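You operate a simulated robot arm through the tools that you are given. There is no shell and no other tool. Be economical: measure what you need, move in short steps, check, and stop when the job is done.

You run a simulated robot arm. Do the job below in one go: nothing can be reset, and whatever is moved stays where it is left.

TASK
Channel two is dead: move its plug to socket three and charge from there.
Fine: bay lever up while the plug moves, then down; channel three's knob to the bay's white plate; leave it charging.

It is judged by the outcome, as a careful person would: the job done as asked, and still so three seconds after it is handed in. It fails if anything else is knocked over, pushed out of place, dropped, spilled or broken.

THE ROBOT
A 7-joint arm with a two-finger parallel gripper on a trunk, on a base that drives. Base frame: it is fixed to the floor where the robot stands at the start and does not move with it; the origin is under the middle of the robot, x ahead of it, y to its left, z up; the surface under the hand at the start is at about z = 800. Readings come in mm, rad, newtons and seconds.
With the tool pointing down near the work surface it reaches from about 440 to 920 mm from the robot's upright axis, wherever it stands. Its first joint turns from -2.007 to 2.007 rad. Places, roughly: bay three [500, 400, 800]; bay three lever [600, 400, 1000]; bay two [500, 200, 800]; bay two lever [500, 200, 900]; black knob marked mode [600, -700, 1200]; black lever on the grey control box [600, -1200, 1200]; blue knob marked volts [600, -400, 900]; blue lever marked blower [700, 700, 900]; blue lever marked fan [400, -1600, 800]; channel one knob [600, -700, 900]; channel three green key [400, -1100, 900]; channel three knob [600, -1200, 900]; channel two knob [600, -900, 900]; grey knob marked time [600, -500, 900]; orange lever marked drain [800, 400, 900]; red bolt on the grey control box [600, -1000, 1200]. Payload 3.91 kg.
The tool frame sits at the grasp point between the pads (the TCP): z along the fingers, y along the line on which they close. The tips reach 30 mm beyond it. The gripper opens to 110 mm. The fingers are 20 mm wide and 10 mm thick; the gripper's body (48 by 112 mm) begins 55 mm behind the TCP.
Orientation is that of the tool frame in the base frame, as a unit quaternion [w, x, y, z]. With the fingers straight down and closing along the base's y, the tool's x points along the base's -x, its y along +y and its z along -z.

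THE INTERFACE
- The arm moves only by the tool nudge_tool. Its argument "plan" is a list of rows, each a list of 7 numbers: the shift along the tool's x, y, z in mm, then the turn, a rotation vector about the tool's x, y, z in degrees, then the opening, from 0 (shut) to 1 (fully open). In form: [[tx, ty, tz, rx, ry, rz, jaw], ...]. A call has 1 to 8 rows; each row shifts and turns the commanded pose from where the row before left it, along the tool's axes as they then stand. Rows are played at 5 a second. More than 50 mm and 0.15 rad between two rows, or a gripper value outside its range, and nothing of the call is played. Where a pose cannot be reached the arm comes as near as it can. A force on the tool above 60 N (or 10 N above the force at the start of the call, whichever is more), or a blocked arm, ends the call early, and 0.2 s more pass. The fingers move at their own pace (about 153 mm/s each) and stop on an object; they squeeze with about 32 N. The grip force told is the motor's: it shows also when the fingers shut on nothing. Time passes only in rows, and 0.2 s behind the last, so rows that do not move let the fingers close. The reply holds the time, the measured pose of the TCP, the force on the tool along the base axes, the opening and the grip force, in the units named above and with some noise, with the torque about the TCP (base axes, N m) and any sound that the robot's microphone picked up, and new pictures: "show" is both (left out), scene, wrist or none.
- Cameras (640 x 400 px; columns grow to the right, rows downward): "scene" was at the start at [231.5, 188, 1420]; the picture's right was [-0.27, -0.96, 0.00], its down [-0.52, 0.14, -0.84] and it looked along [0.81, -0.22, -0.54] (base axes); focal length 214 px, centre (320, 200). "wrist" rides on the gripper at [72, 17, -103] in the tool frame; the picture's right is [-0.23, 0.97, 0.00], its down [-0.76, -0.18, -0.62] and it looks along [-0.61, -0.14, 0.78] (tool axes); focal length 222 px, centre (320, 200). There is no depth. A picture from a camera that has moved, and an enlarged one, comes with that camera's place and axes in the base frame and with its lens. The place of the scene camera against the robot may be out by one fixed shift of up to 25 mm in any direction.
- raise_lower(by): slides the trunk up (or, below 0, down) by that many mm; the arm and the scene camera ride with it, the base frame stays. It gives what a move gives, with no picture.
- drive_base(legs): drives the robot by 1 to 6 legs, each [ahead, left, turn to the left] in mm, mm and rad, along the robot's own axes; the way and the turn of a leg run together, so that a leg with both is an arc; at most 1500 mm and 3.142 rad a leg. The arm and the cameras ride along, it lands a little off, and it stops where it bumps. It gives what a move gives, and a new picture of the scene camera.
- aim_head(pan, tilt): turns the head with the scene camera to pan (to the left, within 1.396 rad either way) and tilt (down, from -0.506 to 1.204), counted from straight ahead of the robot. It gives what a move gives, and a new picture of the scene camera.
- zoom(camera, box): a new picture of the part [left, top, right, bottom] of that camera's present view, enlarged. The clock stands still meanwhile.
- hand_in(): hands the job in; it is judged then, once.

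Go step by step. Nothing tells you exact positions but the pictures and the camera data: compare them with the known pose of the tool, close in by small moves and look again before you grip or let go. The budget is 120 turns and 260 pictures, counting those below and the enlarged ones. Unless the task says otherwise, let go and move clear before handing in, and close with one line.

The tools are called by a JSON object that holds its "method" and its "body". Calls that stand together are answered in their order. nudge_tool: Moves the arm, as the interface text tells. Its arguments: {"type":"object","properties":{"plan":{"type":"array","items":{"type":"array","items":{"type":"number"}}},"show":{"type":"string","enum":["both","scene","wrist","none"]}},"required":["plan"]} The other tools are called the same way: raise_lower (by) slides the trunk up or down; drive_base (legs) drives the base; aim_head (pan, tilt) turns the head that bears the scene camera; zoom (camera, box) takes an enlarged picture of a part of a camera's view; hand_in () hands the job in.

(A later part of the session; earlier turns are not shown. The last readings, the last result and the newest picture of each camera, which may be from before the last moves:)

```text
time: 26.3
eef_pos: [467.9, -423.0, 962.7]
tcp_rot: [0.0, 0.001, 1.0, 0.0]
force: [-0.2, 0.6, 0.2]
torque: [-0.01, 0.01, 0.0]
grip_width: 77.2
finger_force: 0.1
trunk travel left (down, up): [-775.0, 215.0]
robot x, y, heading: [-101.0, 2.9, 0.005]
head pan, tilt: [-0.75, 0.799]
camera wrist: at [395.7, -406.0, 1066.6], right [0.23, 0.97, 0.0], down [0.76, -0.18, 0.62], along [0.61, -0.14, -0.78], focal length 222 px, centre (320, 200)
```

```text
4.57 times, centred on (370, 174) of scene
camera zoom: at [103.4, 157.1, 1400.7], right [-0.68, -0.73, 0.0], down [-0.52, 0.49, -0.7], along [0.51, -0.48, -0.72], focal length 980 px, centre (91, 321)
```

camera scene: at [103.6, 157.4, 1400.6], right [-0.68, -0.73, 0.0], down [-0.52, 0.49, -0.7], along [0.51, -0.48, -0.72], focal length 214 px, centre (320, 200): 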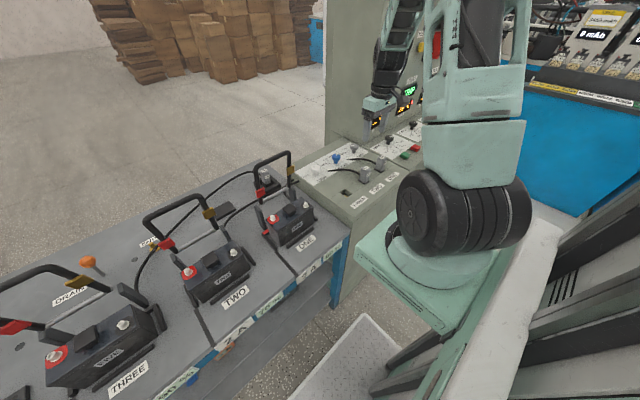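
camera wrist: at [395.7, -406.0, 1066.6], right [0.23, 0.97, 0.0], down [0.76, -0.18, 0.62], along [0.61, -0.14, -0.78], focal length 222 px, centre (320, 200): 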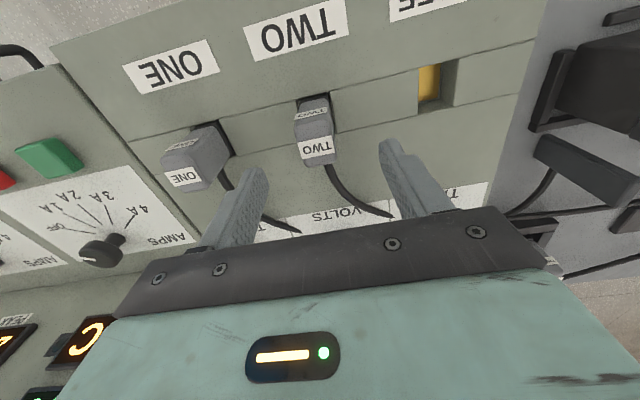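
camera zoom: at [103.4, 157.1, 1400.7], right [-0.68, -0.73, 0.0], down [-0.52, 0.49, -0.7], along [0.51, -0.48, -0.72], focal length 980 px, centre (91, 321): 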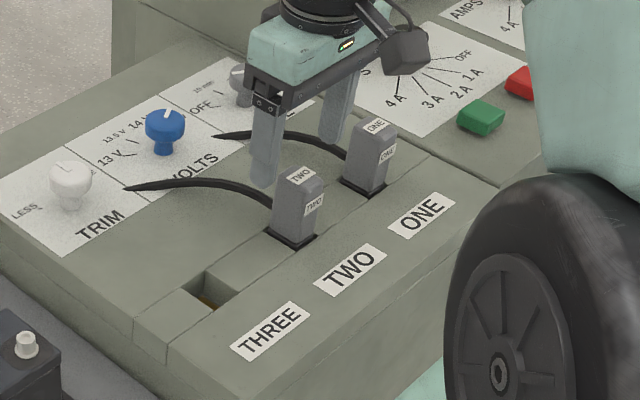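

Aligned within a couple of mm. Descending around the plug to z≈890.

{"method": "nudge_tool", "body": {"plan": [[0, -2, 24, 0, 0, 0, 0.7], [0, 0, 24, 0, 0, 0, 0.7], [0, 0, 24, 0, 0, 0, 0.7]], "show": "wrist"}}

{"method": "zoom", "body": {"camera": "scene", "box": [300, 130, 440, 217]}}

```text
time: 27.1
eef_pos: [467.4, -425.5, 890.7]
tcp_rot: [0.001, 0.002, 1.0, -0.001]
force: [-0.4, 0.5, 0.3]
torque: [-0.05, 0.04, -0.03]
grip_width: 77.0
finger_force: 0.1
trunk travel left (down, up): [-775.0, 215.0]
robot x, y, heading: [-102.2, 3.2, -0.002]
head pan, tilt: [-0.75, 0.799]
camera wrist: at [395.5, -408.5, 993.6], right [0.23, 0.97, 0.0], down [0.76, -0.18, 0.62], along [0.61, -0.14, -0.78], focal length 222 px, centre (320, 200)
```

wrist: 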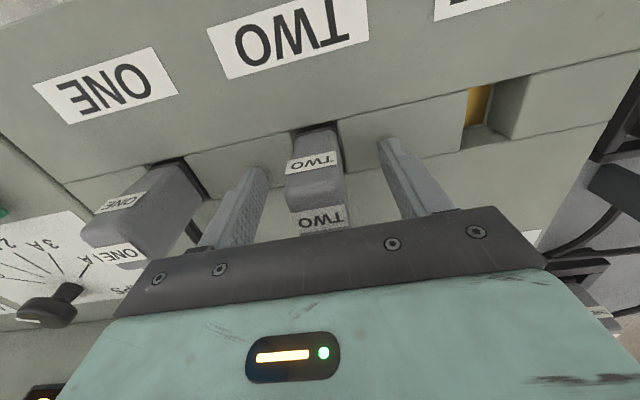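

```text
4.57 times, centred on (370, 174) of scene
camera zoom: at [103.6, 157.0, 1400.7], right [-0.68, -0.73, 0.0], down [-0.52, 0.49, -0.7], along [0.51, -0.48, -0.72], focal length 980 px, centre (91, 321)
```

zoom: 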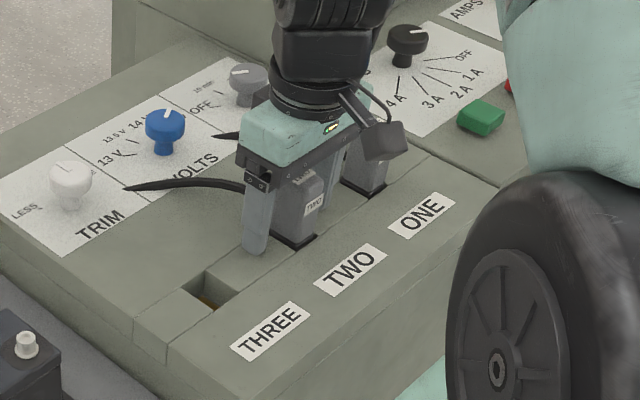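

Fingers straddle the plug. Closing.

{"method": "nudge_tool", "body": {"plan": [[0, 0, 0, 0, 0, 0, 0.4], [0, 0, 0, 0, 0, 0, 0.2], [0, 0, 0, 0, 0, 0, 0], [0, 0, 0, 0, 0, 0, 0]], "show": "wrist"}}

```text
time: 28.1
eef_pos: [467.1, -426.0, 889.7]
tcp_rot: [0.0, 0.002, 1.0, 0.0]
force: [0.1, 0.1, 0.6]
torque: [0.0, 0.04, -0.03]
grip_width: 25.4
finger_force: 32.2
trunk travel left (down, up): [-775.0, 215.0]
robot x, y, heading: [-99.9, 1.5, -0.002]
head pan, tilt: [-0.75, 0.799]
camera wrist: at [395.5, -408.4, 993.6], right [0.23, 0.97, 0.0], down [0.76, -0.18, 0.62], along [0.61, -0.14, -0.78], focal length 222 px, centre (320, 200)
```

wrist: 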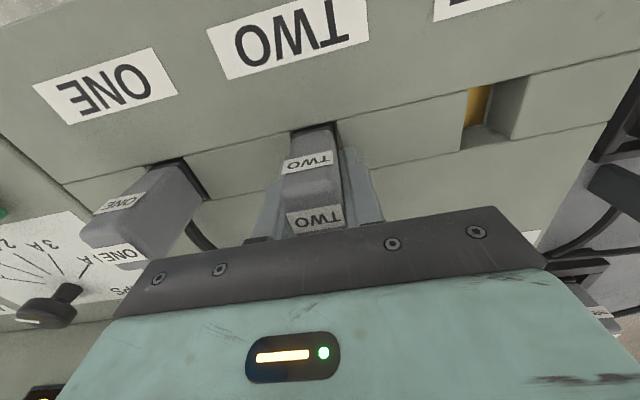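

Gripped (25 mm wide, no side force). Pulling straight up.

{"method": "nudge_tool", "body": {"plan": [[0, 0, -10, 0, 0, 0, 0], [0, 0, -15, 0, 0, 0, 0], [0, 0, -20, 0, 0, 0, 0], [0, 0, -20, 0, 0, 0, 0]]}}

{"method": "zoom", "body": {"camera": "scene", "box": [300, 130, 440, 217]}}

```text
time: 29.1
eef_pos: [468.0, -424.5, 955.3]
tcp_rot: [0.0, 0.002, 1.0, 0.0]
force: [0.2, 0.1, -1.8]
torque: [-0.02, -0.01, -0.01]
grip_width: 25.9
finger_force: 31.9
trunk travel left (down, up): [-775.0, 215.0]
robot x, y, heading: [-101.6, -3.2, -0.001]
head pan, tilt: [-0.75, 0.799]
camera scene: at [104.0, 156.6, 1400.6], right [-0.68, -0.73, 0.0], down [-0.52, 0.49, -0.7], along [0.51, -0.47, -0.72], focal length 214 px, centre (320, 200)
camera wrist: at [395.9, -408.8, 1059.6], right [0.23, 0.97, 0.0], down [0.76, -0.18, 0.62], along [0.61, -0.14, -0.78], focal length 222 px, centre (320, 200)
```

scene: 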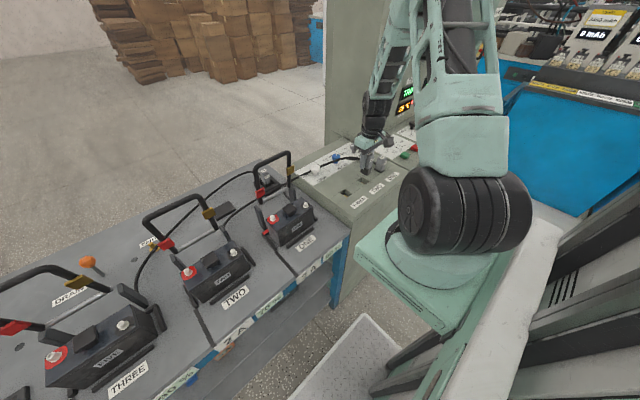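
wrist: 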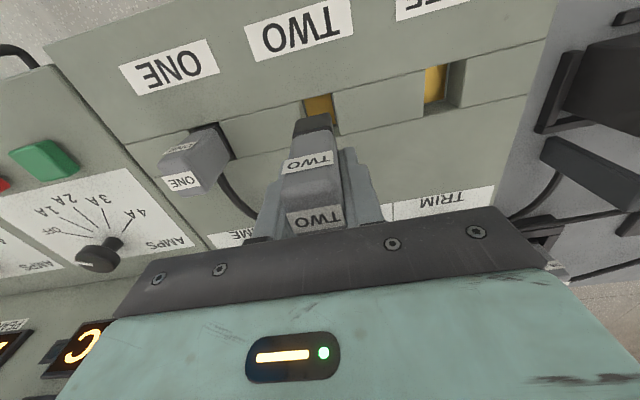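

```text
4.57 times, centred on (370, 174) of scene
camera zoom: at [104.0, 156.6, 1400.6], right [-0.68, -0.73, 0.0], down [-0.52, 0.49, -0.7], along [0.51, -0.47, -0.72], focal length 980 px, centre (91, 321)
```

zoom: 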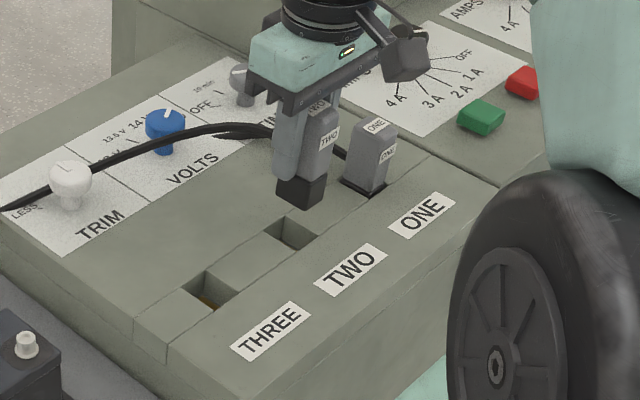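

The plug is out of socket two. I'll take an enlarged reference view, then move 105 mm over to socket three and compare.

{"method": "zoom", "body": {"camera": "wrist", "box": [250, 0, 410, 130]}}

{"method": "nudge_tool", "body": {"plan": [[0, 35, 0, 0, 0, 0, 0], [0, 35, 0, 0, 0, 0, 0], [0, 35, 0, 0, 0, 0, 0]], "show": "none"}}

{"method": "zoom", "body": {"camera": "wrist", "box": [250, 0, 410, 130]}}

{"method": "zoom", "body": {"camera": "scene", "box": [300, 130, 440, 217]}}

```text
3.08 times, centred on (330, 65) of wrist
camera zoom: at [395.9, -408.8, 1059.6], right [0.23, 0.97, 0.0], down [0.76, -0.18, 0.62], along [0.61, -0.14, -0.78], focal length 684 px, centre (289, 615)
```

zoom: 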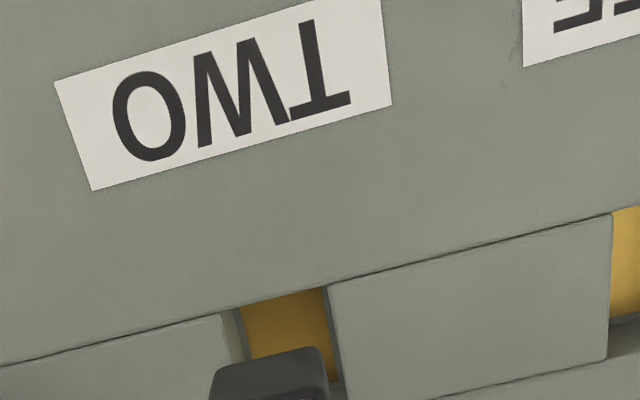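

```text
time: 29.9
eef_pos: [467.7, -322.3, 955.9]
tcp_rot: [0.0, 0.002, 1.0, -0.001]
force: [-0.3, 0.0, -1.3]
torque: [0.02, 0.0, 0.0]
grip_width: 25.7
finger_force: 31.9
trunk travel left (down, up): [-775.0, 215.0]
robot x, y, heading: [-97.6, -0.7, 0.0]
head pan, tilt: [-0.75, 0.799]
```

```text
3.08 times, centred on (330, 65) of wrist
camera zoom: at [396.2, -304.4, 1059.7], right [0.23, 0.97, 0.0], down [0.76, -0.18, 0.62], along [0.61, -0.14, -0.78], focal length 684 px, centre (289, 615)
```

zoom: 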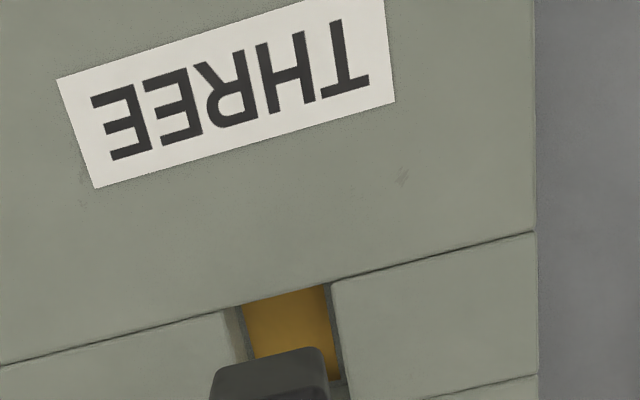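

```text
4.57 times, centred on (370, 174) of scene
camera zoom: at [103.8, 156.2, 1400.7], right [-0.68, -0.73, 0.0], down [-0.52, 0.49, -0.7], along [0.51, -0.47, -0.72], focal length 980 px, centre (91, 321)
```

zoom: 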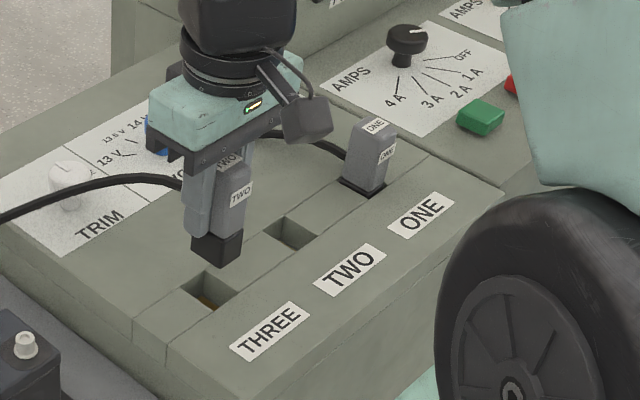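

The view matches the reference within about 1 mm. Small trim, then insert slowly.

{"method": "nudge_tool", "body": {"plan": [[0.6, 0.8, 10, 0, 0, 0, 0], [0, 0, 15, 0, 0, 0, 0], [0, 0, 12, 0, 0, 0, 0], [0, 0, 10, 0, 0, 0, 0]], "show": "none"}}

{"method": "zoom", "body": {"camera": "scene", "box": [300, 130, 440, 217]}}

```text
time: 30.9
eef_pos: [469.6, -320.4, 909.8]
tcp_rot: [0.0, 0.002, 1.0, -0.001]
force: [0.2, -0.1, 0.1]
torque: [0.01, 0.0, 0.01]
grip_width: 25.4
finger_force: 32.4
trunk travel left (down, up): [-775.0, 215.0]
robot x, y, heading: [-100.6, -0.8, 0.002]
head pan, tilt: [-0.75, 0.799]
```

```text
4.57 times, centred on (370, 174) of scene
camera zoom: at [103.7, 156.9, 1400.7], right [-0.68, -0.73, 0.0], down [-0.52, 0.49, -0.7], along [0.51, -0.47, -0.72], focal length 980 px, centre (91, 321)
```

zoom: 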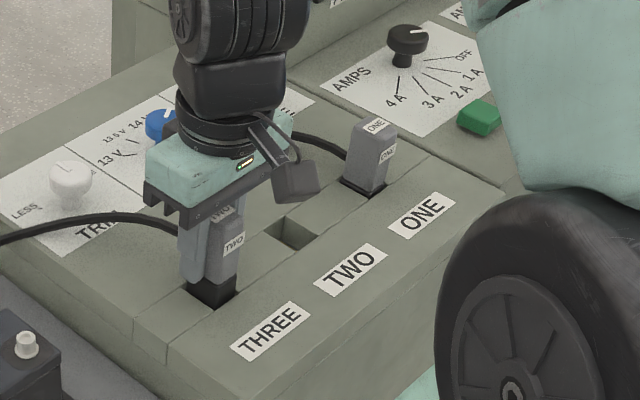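

It is entering the hole without force. Continuing to the original depth (z≈889.7).

{"method": "nudge_tool", "body": {"plan": [[0, 0, 8, 0, 0, 0, 0], [0, 0, 8, 0, 0, 0, 0], [0, 0, 4, 0, 0, 0, 0], [0, 0, 2, 0, 0, 0, 0]], "show": "none"}}

{"method": "zoom", "body": {"camera": "scene", "box": [300, 130, 440, 217]}}

```text
time: 31.9
eef_pos: [467.0, -319.8, 890.8]
tcp_rot: [0.001, 0.001, 1.0, -0.001]
force: [-3.5, 1.9, 49.5]
torque: [0.68, 0.85, 0.15]
grip_width: 25.6
finger_force: 32.3
trunk travel left (down, up): [-775.0, 215.0]
robot x, y, heading: [-97.3, -0.2, 0.003]
head pan, tilt: [-0.75, 0.799]
```

```text
4.57 times, centred on (370, 174) of scene
camera zoom: at [102.1, 157.8, 1401.8], right [-0.68, -0.73, 0.0], down [-0.52, 0.49, -0.7], along [0.51, -0.48, -0.72], focal length 980 px, centre (91, 321)
```

zoom: 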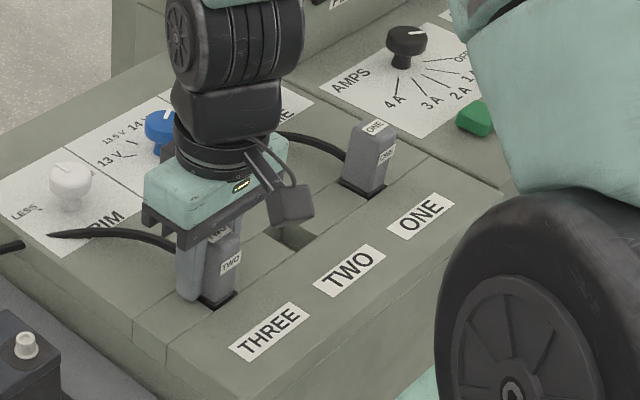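

Seated against the bottom at the same depth as before. Releasing and lifting.

{"method": "nudge_tool", "body": {"plan": [[0, 0, -2, 0, 0, 0, 0.1], [0, 0, 0, 0, 0, 0, 0.6], [0, 0, 0, 0, 0, 0, 0.65], [0, 0, -35, 0, 0, 0, 0.65], [0, 0, -45, 0, 0, 0, 0.65], [0, 0, -45, 0, 0, 0, 0.65]]}}

{"method": "zoom", "body": {"camera": "scene", "box": [300, 130, 440, 217]}}

{"method": "zoom", "body": {"camera": "wrist", "box": [220, 0, 420, 180]}}

```text
time: 33.3
eef_pos: [467.7, -320.6, 1014.6]
tcp_rot: [0.0, 0.001, 1.0, 0.001]
force: [0.0, 0.3, -0.5]
torque: [0.04, 0.02, -0.01]
grip_width: 71.4
finger_force: 0.0
trunk travel left (down, up): [-775.0, 215.0]
robot x, y, heading: [-100.5, -0.7, 0.004]
head pan, tilt: [-0.75, 0.799]
camera scene: at [104.3, 156.7, 1400.4], right [-0.68, -0.73, 0.0], down [-0.53, 0.49, -0.7], along [0.51, -0.47, -0.72], focal length 214 px, centre (320, 200)
camera wrist: at [395.9, -303.0, 1117.4], right [0.23, 0.97, 0.0], down [0.76, -0.18, 0.62], along [0.61, -0.14, -0.78], focal length 222 px, centre (320, 200)
```

scene: 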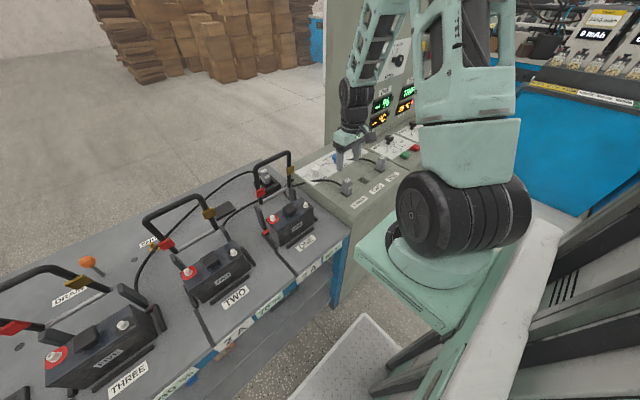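
wrist: 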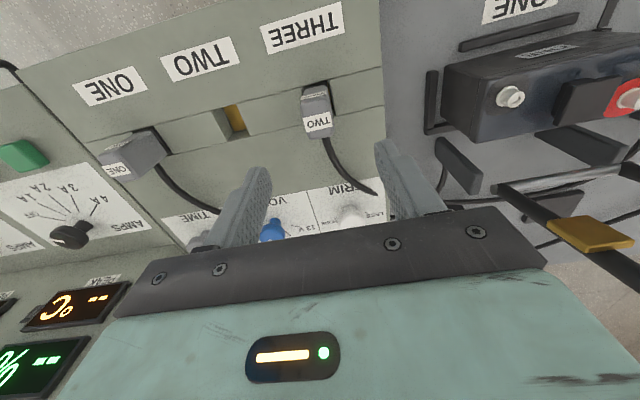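

```text
4.57 times, centred on (370, 174) of scene
camera zoom: at [104.3, 156.7, 1400.4], right [-0.68, -0.73, 0.0], down [-0.53, 0.49, -0.7], along [0.51, -0.47, -0.72], focal length 980 px, centre (91, 321)
```

zoom: 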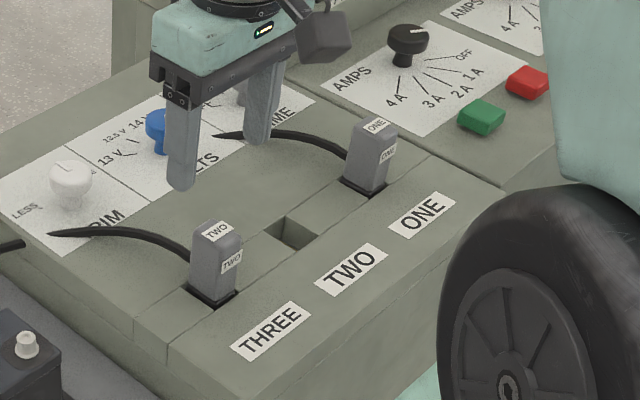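

```text
2.22 times, centred on (320, 90) of wrist
camera zoom: at [395.9, -303.0, 1117.4], right [0.23, 0.97, 0.0], down [0.76, -0.18, 0.62], along [0.61, -0.14, -0.78], focal length 494 px, centre (320, 444)
```

zoom: 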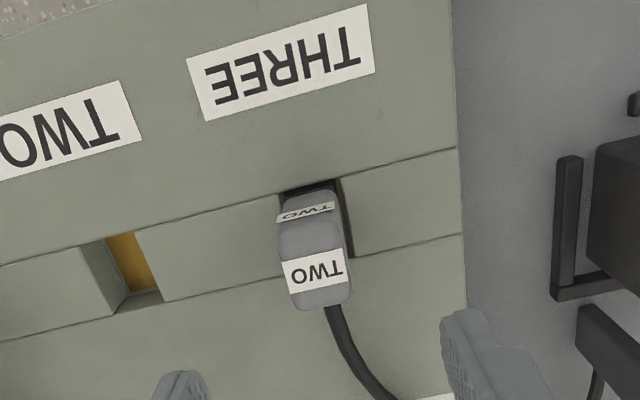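

Plug TWO is seated in socket three. Now up and back to lever two, turning the gripper to close along x again.

{"method": "nudge_tool", "body": {"plan": [[0, 0, -40, 0, 0, 8.2, 0.5], [0, 0, -40, 0, 0, 8.2, 0.5], [0, 0, -40, 0, 0, 8.2, 0.5], [0, 0, -40, 0, 0, 8.2, 0.5], [0, 0, -10, 0, 0, 8.2, 0.5], [0, 0, 0, 0, 0, 8.2, 0.5], [0, 0, 0, 0, 0, 8.2, 0.5], [0, 0, 0, 0, 0, 8.2, 0.5]], "show": "none"}}

{"method": "nudge_tool", "body": {"plan": [[0, 0, 0, 0, 0, 8.2, 0.5], [0, 0, 0, 0, 0, 8.2, 0.5], [0, 0, 0, 0, 0, 8, 0.5], [45, 8, 0, 0, 0, 0, 0.5], [45, 8, 0, 0, 0, 0, 0.5], [45, 8, 0, 0, 0, 0, 0.5], [45, 8, 0, 0, 0, 0, 0.5], [45, 8, 0, 0, 0, 0, 0.5]], "show": "none"}}

{"method": "nudge_tool", "body": {"plan": [[45, 8, 0, 0, 0, 0, 0.5], [45, 8, 0, 0, 0, 0, 0.5], [45, 8, 0, 0, 0, 0, 0.5], [45, 8, 0, 0, 0, 0, 0.5], [45, 8, 0, 0, 0, 0, 0.45], [46, 2, 0, 0, 0, 0, 0.42]], "show": "none"}}

{"method": "aim_head", "body": {"pan": 0.0, "tilt": 0.9}}

```text
time: 35.1
eef_pos: [467.4, -320.4, 1183.0]
tcp_rot: [-0.001, 0.545, 0.839, -0.001]
force: [0.5, 0.1, -0.1]
torque: [0.03, -0.01, 0.01]
grip_width: 54.9
finger_force: 0.0
trunk travel left (down, up): [-775.0, 215.0]
robot x, y, heading: [-101.4, -5.5, -0.003]
head pan, tilt: [-0.75, 0.799]
```

```text
time: 36.9
eef_pos: [507.4, -95.9, 1184.9]
tcp_rot: [0.0, 0.708, 0.706, 0.0]
force: [-0.1, -0.4, -0.9]
torque: [0.0, 0.0, 0.03]
grip_width: 55.0
finger_force: 0.1
trunk travel left (down, up): [-775.0, 215.0]
robot x, y, heading: [-100.0, 0.7, 0.005]
head pan, tilt: [-0.75, 0.799]
```

```text
time: 38.3
eef_pos: [550.3, 176.2, 1183.8]
tcp_rot: [0.0, 0.708, 0.706, 0.0]
force: [0.4, -0.7, 1.2]
torque: [0.06, -0.03, -0.02]
grip_width: 46.2
finger_force: 0.1
trunk travel left (down, up): [-775.0, 215.0]
robot x, y, heading: [-100.4, -2.8, -0.004]
head pan, tilt: [-0.75, 0.799]
```

```text
time: 39.4
eef_pos: [551.7, 177.4, 1184.5]
tcp_rot: [0.0, 0.708, 0.706, 0.0]
force: [-0.9, -0.4, 0.3]
torque: [-0.01, -0.01, 0.02]
grip_width: 46.4
finger_force: 0.1
trunk travel left (down, up): [-775.0, 215.0]
robot x, y, heading: [-101.0, -1.8, -0.0]
head pan, tilt: [0.0, 0.901]
camera scene: at [120.2, 211.9, 1392.7], right [0.0, -1.0, 0.0], down [-0.78, 0.0, -0.62], along [0.62, 0.0, -0.78], focal length 214 px, centre (320, 200)
```

scene: 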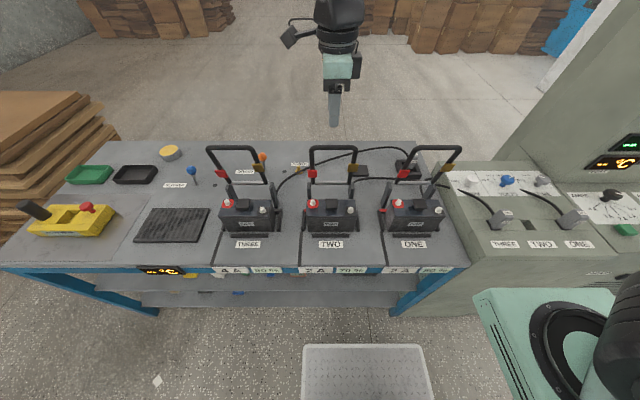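

Above lever two's bar at the pose where I released it. Descending and gripping.

{"method": "nudge_tool", "body": {"plan": [[-1, -1, 36, 0, 0, 0, 0.42], [0, 0, 36, 0, 0, 0, 0.42], [0, 0, 35, 0, 0, 0, 0.42], [0, 0, 0, 0, 0, 0, 0.2], [0, 0, 0, 0, 0, 0, 0], [0, 0, 0, 0, 0, 0, 0]], "show": "wrist"}}

```text
time: 40.8
eef_pos: [548.4, 174.3, 1076.0]
tcp_rot: [-0.001, 0.708, 0.706, -0.002]
force: [-9.0, -1.8, -1.0]
torque: [-0.11, 0.01, 0.14]
grip_width: 13.2
finger_force: 44.9
trunk travel left (down, up): [-775.0, 215.0]
robot x, y, heading: [-99.4, -1.2, 0.0]
head pan, tilt: [0.0, 0.901]
camera wrist: at [566.4, 247.4, 1179.0], right [0.97, -0.23, 0.0], down [-0.18, -0.76, 0.62], along [-0.14, -0.61, -0.78], focal length 222 px, centre (320, 200)
```

wrist: 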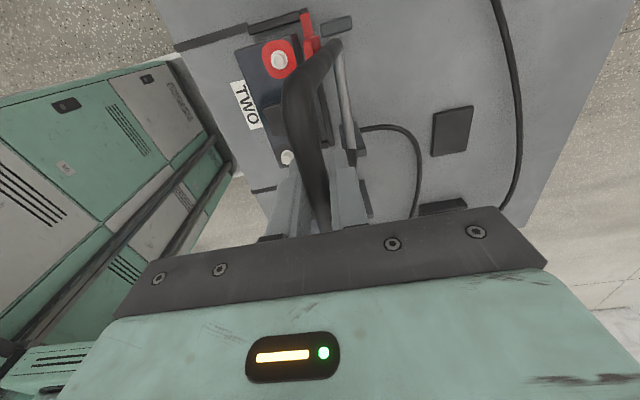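

Gripped. Lowering it back along the fitted arc (hinge [580, 913], radius 164.5).

{"method": "nudge_tool", "body": {"plan": [[0, -14, 3, 0, 0, 0, 0], [0, -13.5, 4.5, 0, 0, 0, 0], [0, -13.2, 5.4, 0, 0, 0, 0], [0, -12.7, 6.7, 0, 0, 0, 0], [0, -12, 7.8, 0, 0, 0, 0], [0, -11.5, 8.7, 0, 0, 0, 0]], "show": "none"}}

{"method": "nudge_tool", "body": {"plan": [[0, -10.6, 9.6, 0, 0, 0, 0], [0, -9.7, 10.7, 0, 0, 0, 0], [0, -8.8, 11.3, 0, 0, 0, 0], [0, -7.7, 12.1, 0, 0, 0, 0]], "show": "none"}}

{"method": "nudge_tool", "body": {"plan": [[0, -6.6, 12.7, 0, 0, 0, 0], [0, -5.5, 13.3, 0, 0, 0, 0], [0, -4.3, 13.7, 0, 0, 0, 0], [0, -3.1, 14, 0, 0, 0, 0]], "show": "none"}}

```text
time: 42.2
eef_pos: [472.9, 174.2, 1040.4]
tcp_rot: [0.0, 0.708, 0.706, 0.001]
force: [1.8, 0.7, 0.2]
torque: [-0.13, -0.11, 0.17]
grip_width: 13.3
finger_force: 45.0
trunk travel left (down, up): [-775.0, 215.0]
robot x, y, heading: [-99.5, 1.6, 0.0]
head pan, tilt: [0.0, 0.901]
```

```text
time: 43.2
eef_pos: [436.8, 173.7, 997.4]
tcp_rot: [0.0, 0.707, 0.707, 0.001]
force: [4.3, 1.3, -1.0]
torque: [-0.56, -0.08, 0.23]
grip_width: 13.5
finger_force: 45.4
trunk travel left (down, up): [-775.0, 215.0]
robot x, y, heading: [-101.3, 3.3, 0.003]
head pan, tilt: [0.0, 0.901]
```

```text
time: 44.2
eef_pos: [417.8, 174.5, 943.1]
tcp_rot: [0.0, 0.708, 0.706, 0.0]
force: [10.0, -0.6, -1.4]
torque: [-0.71, -0.13, 0.24]
grip_width: 13.2
finger_force: 44.8
trunk travel left (down, up): [-775.0, 215.0]
robot x, y, heading: [-100.0, 0.1, -0.003]
head pan, tilt: [0.0, 0.901]
```

Excellent fit. Finishing down until it meets its stop.

{"method": "nudge_tool", "body": {"plan": [[0, 0, 12, 0, 0, 0, 0], [0, 0, 10, 0, 0, 0, 0], [0, 0, 7, 0, 0, 0, 0], [0, 0, 5, 0, 0, 0, 0]], "show": "scene"}}

{"method": "zoom", "body": {"camera": "scene", "box": [250, 130, 410, 230]}}

```text
time: 45.2
eef_pos: [416.4, 176.5, 911.7]
tcp_rot: [0.0, 0.708, 0.706, 0.002]
force: [-0.5, 0.8, 34.2]
torque: [0.01, -0.03, 0.23]
grip_width: 13.6
finger_force: 44.9
trunk travel left (down, up): [-775.0, 215.0]
robot x, y, heading: [-101.2, -2.9, -0.001]
head pan, tilt: [0.0, 0.901]
camera scene: at [119.1, 211.6, 1393.3], right [0.0, -1.0, 0.0], down [-0.78, 0.0, -0.62], along [0.62, 0.0, -0.78], focal length 214 px, centre (320, 200)
```

scene: 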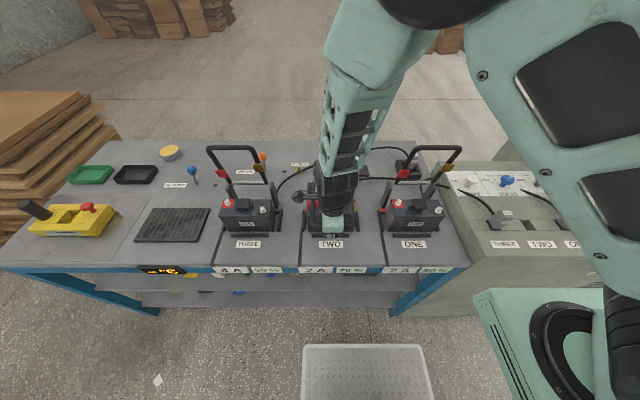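

```text
4.00 times, centred on (330, 180) of scene
camera zoom: at [119.1, 211.6, 1393.3], right [0.0, -1.0, 0.0], down [-0.78, 0.0, -0.62], along [0.62, 0.0, -0.78], focal length 858 px, centre (280, 280)
```

zoom: 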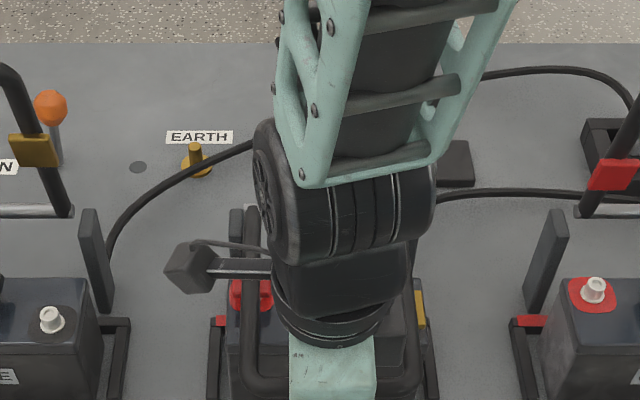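

The lever meets its stop (34 N). Releasing and lifting to verify.

{"method": "nudge_tool", "body": {"plan": [[0, 0, 2, 0, 0, 0, 0], [0, 0, 0, 0, 0, 0, 0.25], [0, 0, 0, 0, 0, 0, 0.42], [0, 0, -30, 0, 0, 0, 0.42], [0, 0, -45, 0, 0, 0, 0.42], [0, 0, -45, 0, 0, 0, 0.42], [0, 0, -45, 0, 0, 0, 0.42], [0, 10, -45, 0, 0, 0, 0.42]], "show": "wrist"}}

{"method": "nudge_tool", "body": {"plan": [[0, 30, -30, 0, 0, 0, 0.42], [0, 35, -20, 0, 0, 0, 0.42], [0, 40, 0, 0, 0, 0, 0.42]], "show": "scene"}}

{"method": "zoom", "body": {"camera": "scene", "box": [250, 130, 410, 230]}}

```text
time: 47.0
eef_pos: [426.3, 174.5, 1117.4]
tcp_rot: [-0.001, 0.708, 0.706, 0.001]
force: [0.1, 0.2, -0.3]
torque: [-0.01, 0.02, -0.01]
grip_width: 46.3
finger_force: 0.0
trunk travel left (down, up): [-775.0, 215.0]
robot x, y, heading: [-100.9, -3.7, 0.004]
head pan, tilt: [0.0, 0.901]
camera wrist: at [444.2, 246.6, 1220.8], right [0.97, -0.23, 0.0], down [-0.18, -0.76, 0.62], along [-0.14, -0.61, -0.78], focal length 222 px, centre (320, 200)
```

wrist: 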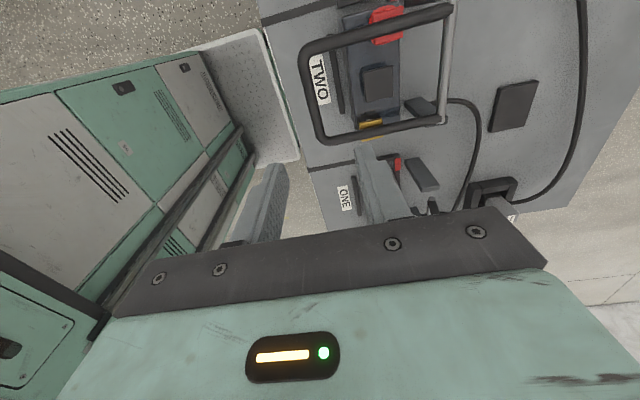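

```text
time: 47.8
eef_pos: [529.8, 174.7, 1166.9]
tcp_rot: [0.0, 0.708, 0.707, 0.001]
force: [0.2, 0.3, 0.2]
torque: [-0.02, -0.02, -0.01]
grip_width: 46.2
finger_force: 0.0
trunk travel left (down, up): [-775.0, 215.0]
robot x, y, heading: [-102.9, 1.6, -0.004]
head pan, tilt: [0.0, 0.901]
camera scene: at [119.6, 211.9, 1392.8], right [0.0, -1.0, 0.0], down [-0.78, 0.0, -0.62], along [0.62, 0.0, -0.78], focal length 214 px, centre (320, 200)
```

scene: 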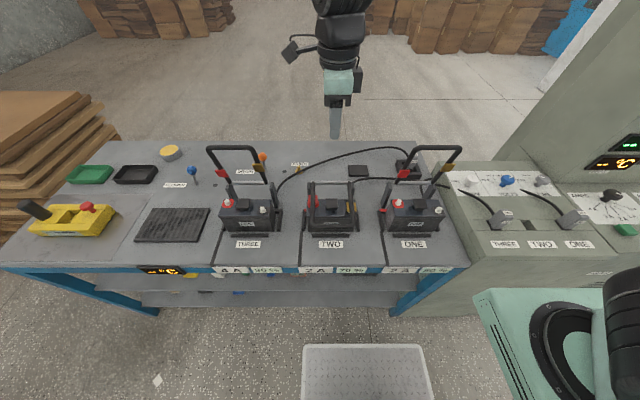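

```text
4.00 times, centred on (330, 180) of scene
camera zoom: at [119.6, 211.9, 1392.8], right [0.0, -1.0, 0.0], down [-0.78, 0.0, -0.62], along [0.62, 0.0, -0.78], focal length 858 px, centre (280, 280)
```

zoom: 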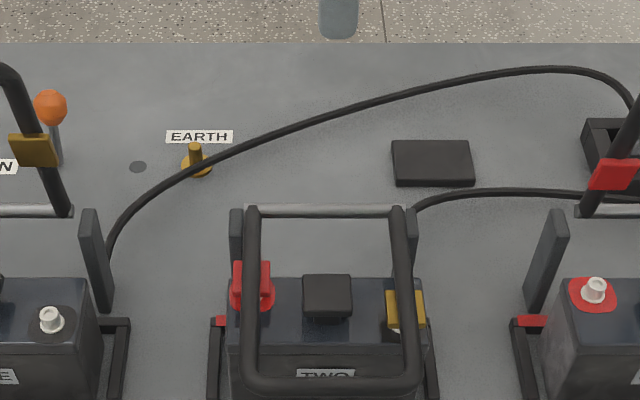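

Lever two is down again with its clamps on the terminals. I'll pull the arm back and up, then look right before driving.

{"method": "nudge_tool", "body": {"plan": [[0, -38, -28, 0, 0, -8, 0.3], [0, -35, -28, 0, 0, -8, 0.3], [5, -32, -28, 0, 0, -8, 0.3], [-15, 0, 0, 0, 0, -8, 0.3], [-15, 0, 0, 0, 0, -8, 0.3], [-15, 0, 0, 0, 0, -8, 0.3]], "show": "none"}}

{"method": "aim_head", "body": {"pan": -1.39, "tilt": 0.6}}

```text
time: 49.2
eef_pos: [449.9, 128.6, 1252.0]
tcp_rot: [0.0, 0.359, 0.933, 0.0]
force: [0.5, 0.0, -0.3]
torque: [-0.02, -0.03, -0.02]
grip_width: 33.2
finger_force: 0.0
trunk travel left (down, up): [-775.0, 215.0]
robot x, y, heading: [-98.0, -0.3, -0.002]
head pan, tilt: [0.0, 0.901]
```

```text
time: 50.7
eef_pos: [450.1, 127.9, 1252.6]
tcp_rot: [0.0, 0.359, 0.933, 0.0]
force: [-0.1, -1.0, -0.5]
torque: [-0.01, 0.01, 0.02]
grip_width: 32.9
finger_force: 0.1
trunk travel left (down, up): [-775.0, 215.0]
robot x, y, heading: [-99.7, 1.7, 0.001]
head pan, tilt: [-1.389, 0.6]
camera scene: at [60.8, 125.0, 1417.5], right [-0.98, -0.18, 0.0], down [-0.1, 0.56, -0.82], along [0.15, -0.81, -0.57], focal length 214 px, centre (320, 200)
```

scene: 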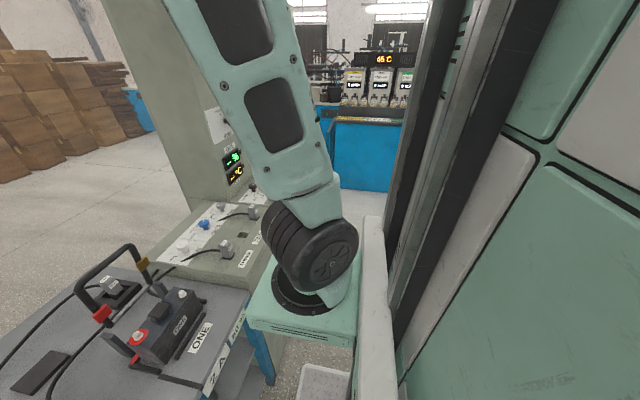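

The way along the console looks free; the hand is back at x≈450, clear of the upright panel. I'll drive right in two legs.

{"method": "drive_base", "body": {"legs": [[0, -450, 0]]}}

{"method": "aim_head", "body": {"pan": -0.5, "tilt": 0.7}}

```text
time: 53.4
eef_pos: [450.9, -321.4, 1251.7]
tcp_rot: [0.0, 0.36, 0.933, 0.0]
force: [-0.2, -0.5, 0.4]
torque: [-0.02, 0.02, 0.03]
grip_width: 33.0
finger_force: 0.1
trunk travel left (down, up): [-775.0, 215.0]
robot x, y, heading: [-101.9, -451.2, 0.004]
head pan, tilt: [-1.389, 0.6]
camera scene: at [60.9, -324.3, 1417.5], right [-0.98, -0.18, 0.0], down [-0.1, 0.56, -0.83], along [0.15, -0.81, -0.56], focal length 214 px, centre (320, 200)
```

scene: 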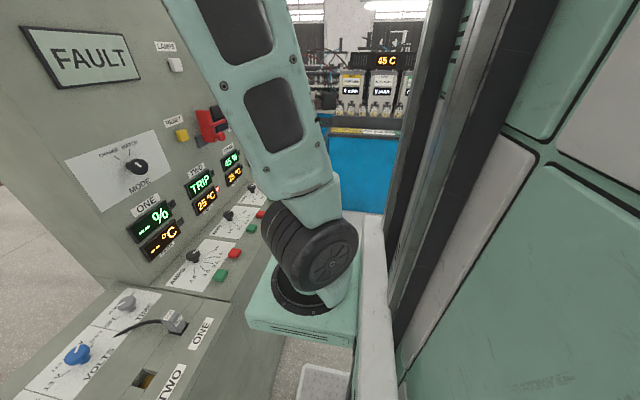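

```text
time: 54.6
eef_pos: [450.4, -321.6, 1252.9]
tcp_rot: [-0.001, 0.36, 0.933, -0.001]
force: [0.1, 0.5, -0.7]
torque: [0.02, -0.03, -0.01]
grip_width: 33.2
finger_force: 0.0
trunk travel left (down, up): [-775.0, 215.0]
robot x, y, heading: [-97.6, -449.1, -0.002]
head pan, tilt: [-0.499, 0.7]
camera scene: at [119.5, -278.2, 1408.9], right [-0.48, -0.88, 0.0], down [-0.56, 0.31, -0.76], along [0.67, -0.37, -0.64], focal length 214 px, centre (320, 200)
```

scene: 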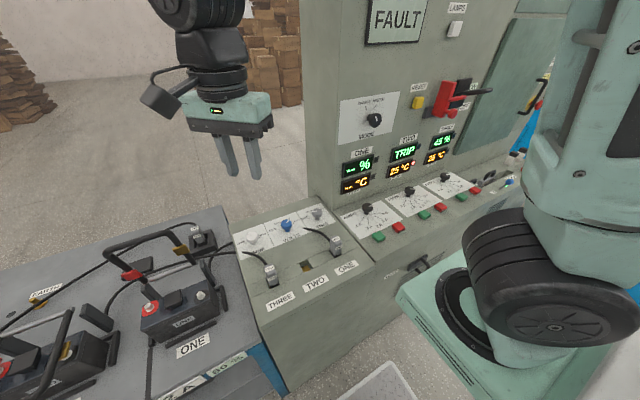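

{"method": "zoom", "body": {"camera": "scene", "box": [330, 80, 530, 250]}}

{"method": "zoom", "body": {"camera": "scene", "box": [330, 160, 490, 250]}}

```text
2.35 times, centred on (430, 165) of scene
camera zoom: at [119.5, -278.2, 1408.9], right [-0.48, -0.88, 0.0], down [-0.56, 0.31, -0.76], along [0.67, -0.37, -0.64], focal length 505 px, centre (61, 282)
```

zoom: 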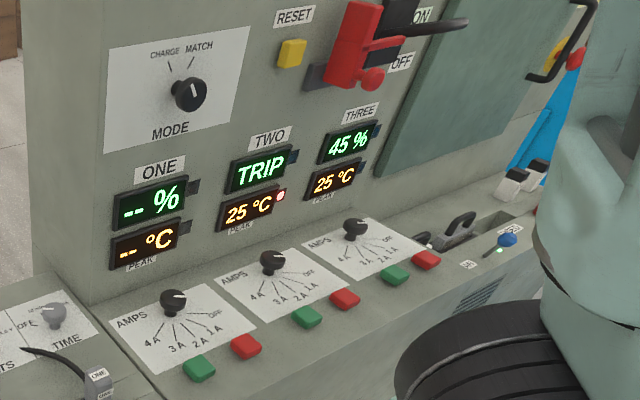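

```text
4.00 times, centred on (410, 205) of scene
camera zoom: at [119.5, -278.2, 1408.9], right [-0.48, -0.88, 0.0], down [-0.56, 0.31, -0.76], along [0.67, -0.37, -0.64], focal length 858 px, centre (-40, 180)
```

zoom: 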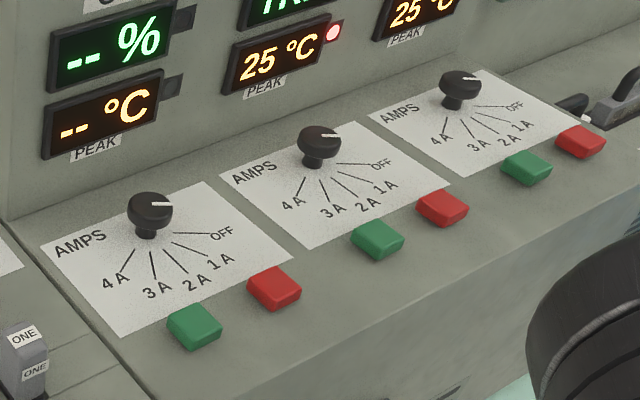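

Channel three now reads 45 %, 25 °C, knob at OFF. I'll drive another 500 mm right and look at channel three.

{"method": "drive_base", "body": {"legs": [[0, -500, 0]]}}

{"method": "aim_head", "body": {"pan": -0.2, "tilt": 0.75}}

{"method": "zoom", "body": {"camera": "scene", "box": [200, 80, 440, 230]}}

```text
time: 57.6
eef_pos: [449.2, -825.5, 1252.2]
tcp_rot: [-0.001, 0.359, 0.933, 0.0]
force: [-0.4, -0.3, -0.2]
torque: [0.0, 0.01, -0.02]
grip_width: 33.0
finger_force: 0.1
trunk travel left (down, up): [-775.0, 215.0]
robot x, y, heading: [-99.8, -953.9, 0.003]
head pan, tilt: [-0.499, 0.7]
camera scene: at [119.4, -782.7, 1408.9], right [-0.48, -0.88, 0.0], down [-0.57, 0.31, -0.76], along [0.67, -0.37, -0.64], focal length 214 px, centre (320, 200)
```

scene: 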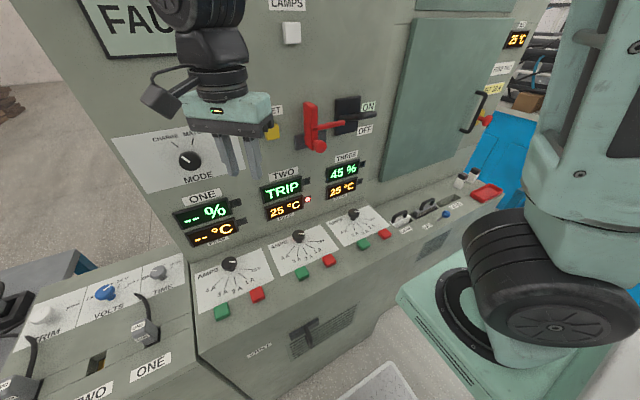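

```text
time: 58.4
eef_pos: [450.6, -825.1, 1251.6]
tcp_rot: [0.0, 0.36, 0.933, 0.0]
force: [-0.4, -0.2, -0.3]
torque: [-0.01, 0.01, 0.01]
grip_width: 33.2
finger_force: 0.2
trunk travel left (down, up): [-775.0, 215.0]
robot x, y, heading: [-98.3, -953.3, -0.001]
head pan, tilt: [-0.201, 0.75]
camera scene: at [126.0, -758.7, 1404.6], right [-0.2, -0.98, 0.0], down [-0.67, 0.14, -0.73], along [0.72, -0.15, -0.68], focal length 214 px, centre (320, 200)
```

scene: 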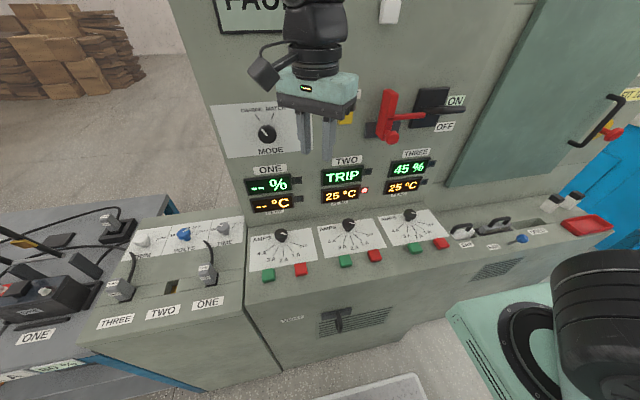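

```text
2.67 times, centred on (320, 155) of scene
camera zoom: at [126.0, -758.7, 1404.6], right [-0.2, -0.98, 0.0], down [-0.67, 0.14, -0.73], along [0.72, -0.15, -0.68], focal length 572 px, centre (320, 320)
```

zoom: 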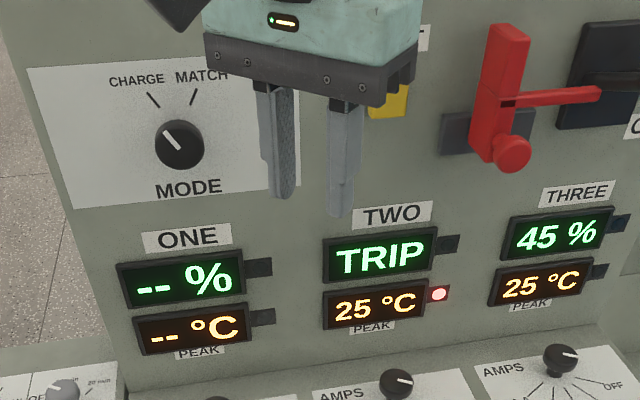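

Mode is on CHARGE. The ON/OFF switch handle sits above channel three, so I need to judge clearance for the wrist.

{"method": "zoom", "body": {"camera": "scene", "box": [360, 80, 480, 160]}}

{"method": "zoom", "body": {"camera": "scene", "box": [360, 190, 480, 265]}}

{"method": "aim_head", "body": {"pan": -0.9, "tilt": 0.5}}

```text
5.00 times, centred on (420, 120) of scene
camera zoom: at [126.0, -758.7, 1404.6], right [-0.2, -0.98, 0.0], down [-0.67, 0.14, -0.73], along [0.72, -0.15, -0.68], focal length 1072 px, centre (-180, 600)
```

zoom: 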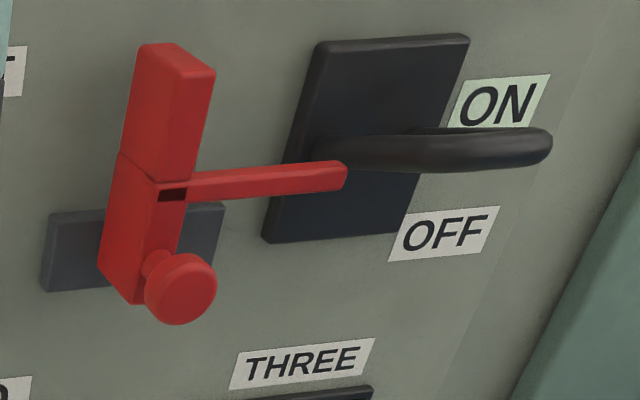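

```text
5.33 times, centred on (420, 228) of scene
camera zoom: at [126.0, -758.7, 1404.6], right [-0.2, -0.98, 0.0], down [-0.67, 0.14, -0.73], along [0.72, -0.15, -0.68], focal length 1144 px, centre (-213, 53)
```

zoom: 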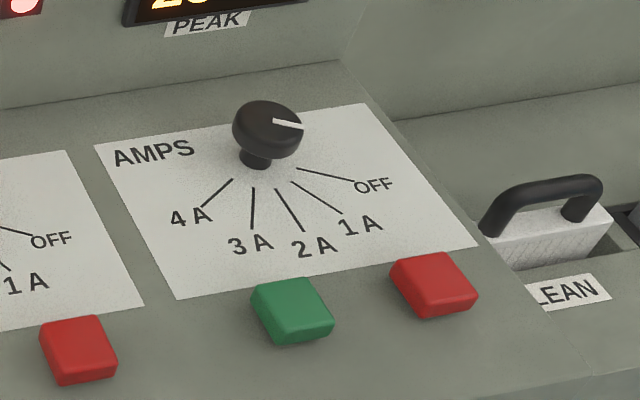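

```text
time: 59.4
eef_pos: [450.6, -825.0, 1251.2]
tcp_rot: [0.0, 0.36, 0.933, 0.0]
force: [-0.2, -0.3, 0.2]
torque: [0.02, -0.02, -0.01]
grip_width: 33.0
finger_force: 0.0
trunk travel left (down, up): [-775.0, 215.0]
robot x, y, heading: [-100.5, -954.3, -0.002]
head pan, tilt: [-0.901, 0.499]
camera scene: at [101.4, -813.4, 1426.6], right [-0.78, -0.62, 0.0], down [-0.3, 0.37, -0.88], along [0.55, -0.69, -0.48], focal length 214 px, centre (320, 200)
```

scene: 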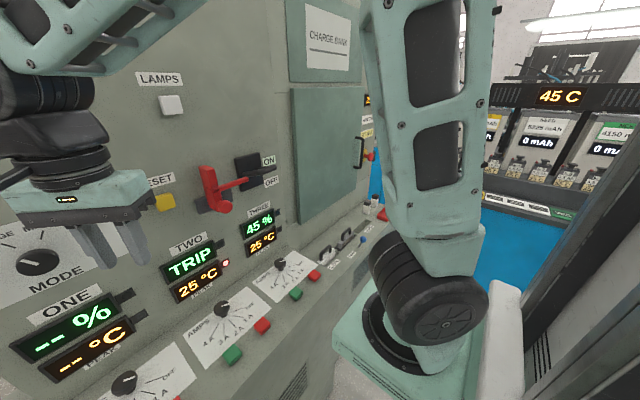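

Knob three is a round cap at about [548, -1154, 885], pointer on OFF; the 2 A mark points straight at the robot, so it needs about +65° clockwise. I'll tilt the tool ~15° to keep the wrist off the switch above; first rotate and retreat in x while travelling.

{"method": "nudge_tool", "body": {"plan": [[0, 0, 0, 0, 0, -8.02, 0.55], [0, 0, 0, 0, 0, -8.02, 0.55], [0, 0, 0, 0, 0, -8.02, 0.55], [0, 0, 0, 0, 0, -8.02, 0.55], [0, 0, 0, 0, 0, -8.02, 0.55], [0, 0, 0, 0, 0, -8.02, 0.55], [0, 0, 0, 0, 0, -8.02, 0.55], [0, 0, 0, 0, 0, -8.02, 0.55]], "show": "none"}}

{"method": "nudge_tool", "body": {"plan": [[30, 0, 0, 0, 0, -8.02, 0.55], [28.5, -37.9, 0, 0, 0, 0, 0.55], [28.5, -37.9, 0, 0, 0, 0, 0.55], [28.5, -37.9, 0, 0, 0, 0, 0.55], [28.5, -37.9, 0, 0, 0, 0, 0.55], [28.5, -37.9, 0, 0, 0, 0, 0.55], [28.5, -37.9, 0, 0, 0, 0, 0.55], [0, -30, 0, 0, 0, 0, 0.55]]}}

```text
time: 61.2
eef_pos: [448.6, -826.0, 1251.8]
tcp_rot: [0.0, -0.193, 0.981, 0.0]
force: [0.3, -0.3, -1.2]
torque: [0.03, 0.02, 0.0]
grip_width: 60.4
finger_force: 0.0
trunk travel left (down, up): [-775.0, 215.0]
robot x, y, heading: [-101.3, -955.3, 0.007]
head pan, tilt: [-0.901, 0.499]
```

```text
time: 63.0
eef_pos: [402.6, -1145.0, 1252.2]
tcp_rot: [0.0, -0.26, 0.966, 0.0]
force: [-0.4, 0.3, -0.3]
torque: [0.02, -0.01, -0.01]
grip_width: 60.5
finger_force: 0.0
trunk travel left (down, up): [-775.0, 215.0]
robot x, y, heading: [-100.6, -958.4, 0.003]
head pan, tilt: [-0.901, 0.499]
camera scene: at [101.0, -813.2, 1426.6], right [-0.78, -0.62, 0.0], down [-0.3, 0.37, -0.88], along [0.55, -0.69, -0.48], focal length 214 px, centre (320, 200)
camera wrist: at [332.0, -1166.6, 1356.2], right [-0.29, 0.96, 0.0], down [0.75, 0.23, 0.62], along [0.6, 0.18, -0.78], focal length 222 px, centre (320, 200)
```

scene: 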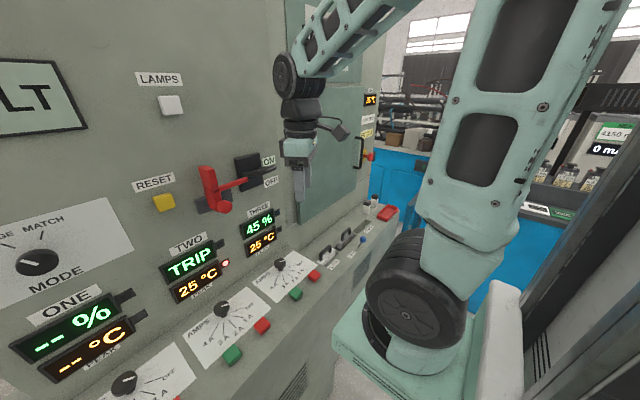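
wrist: 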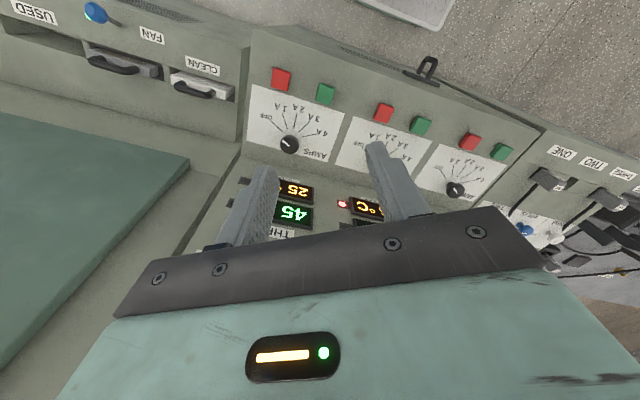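

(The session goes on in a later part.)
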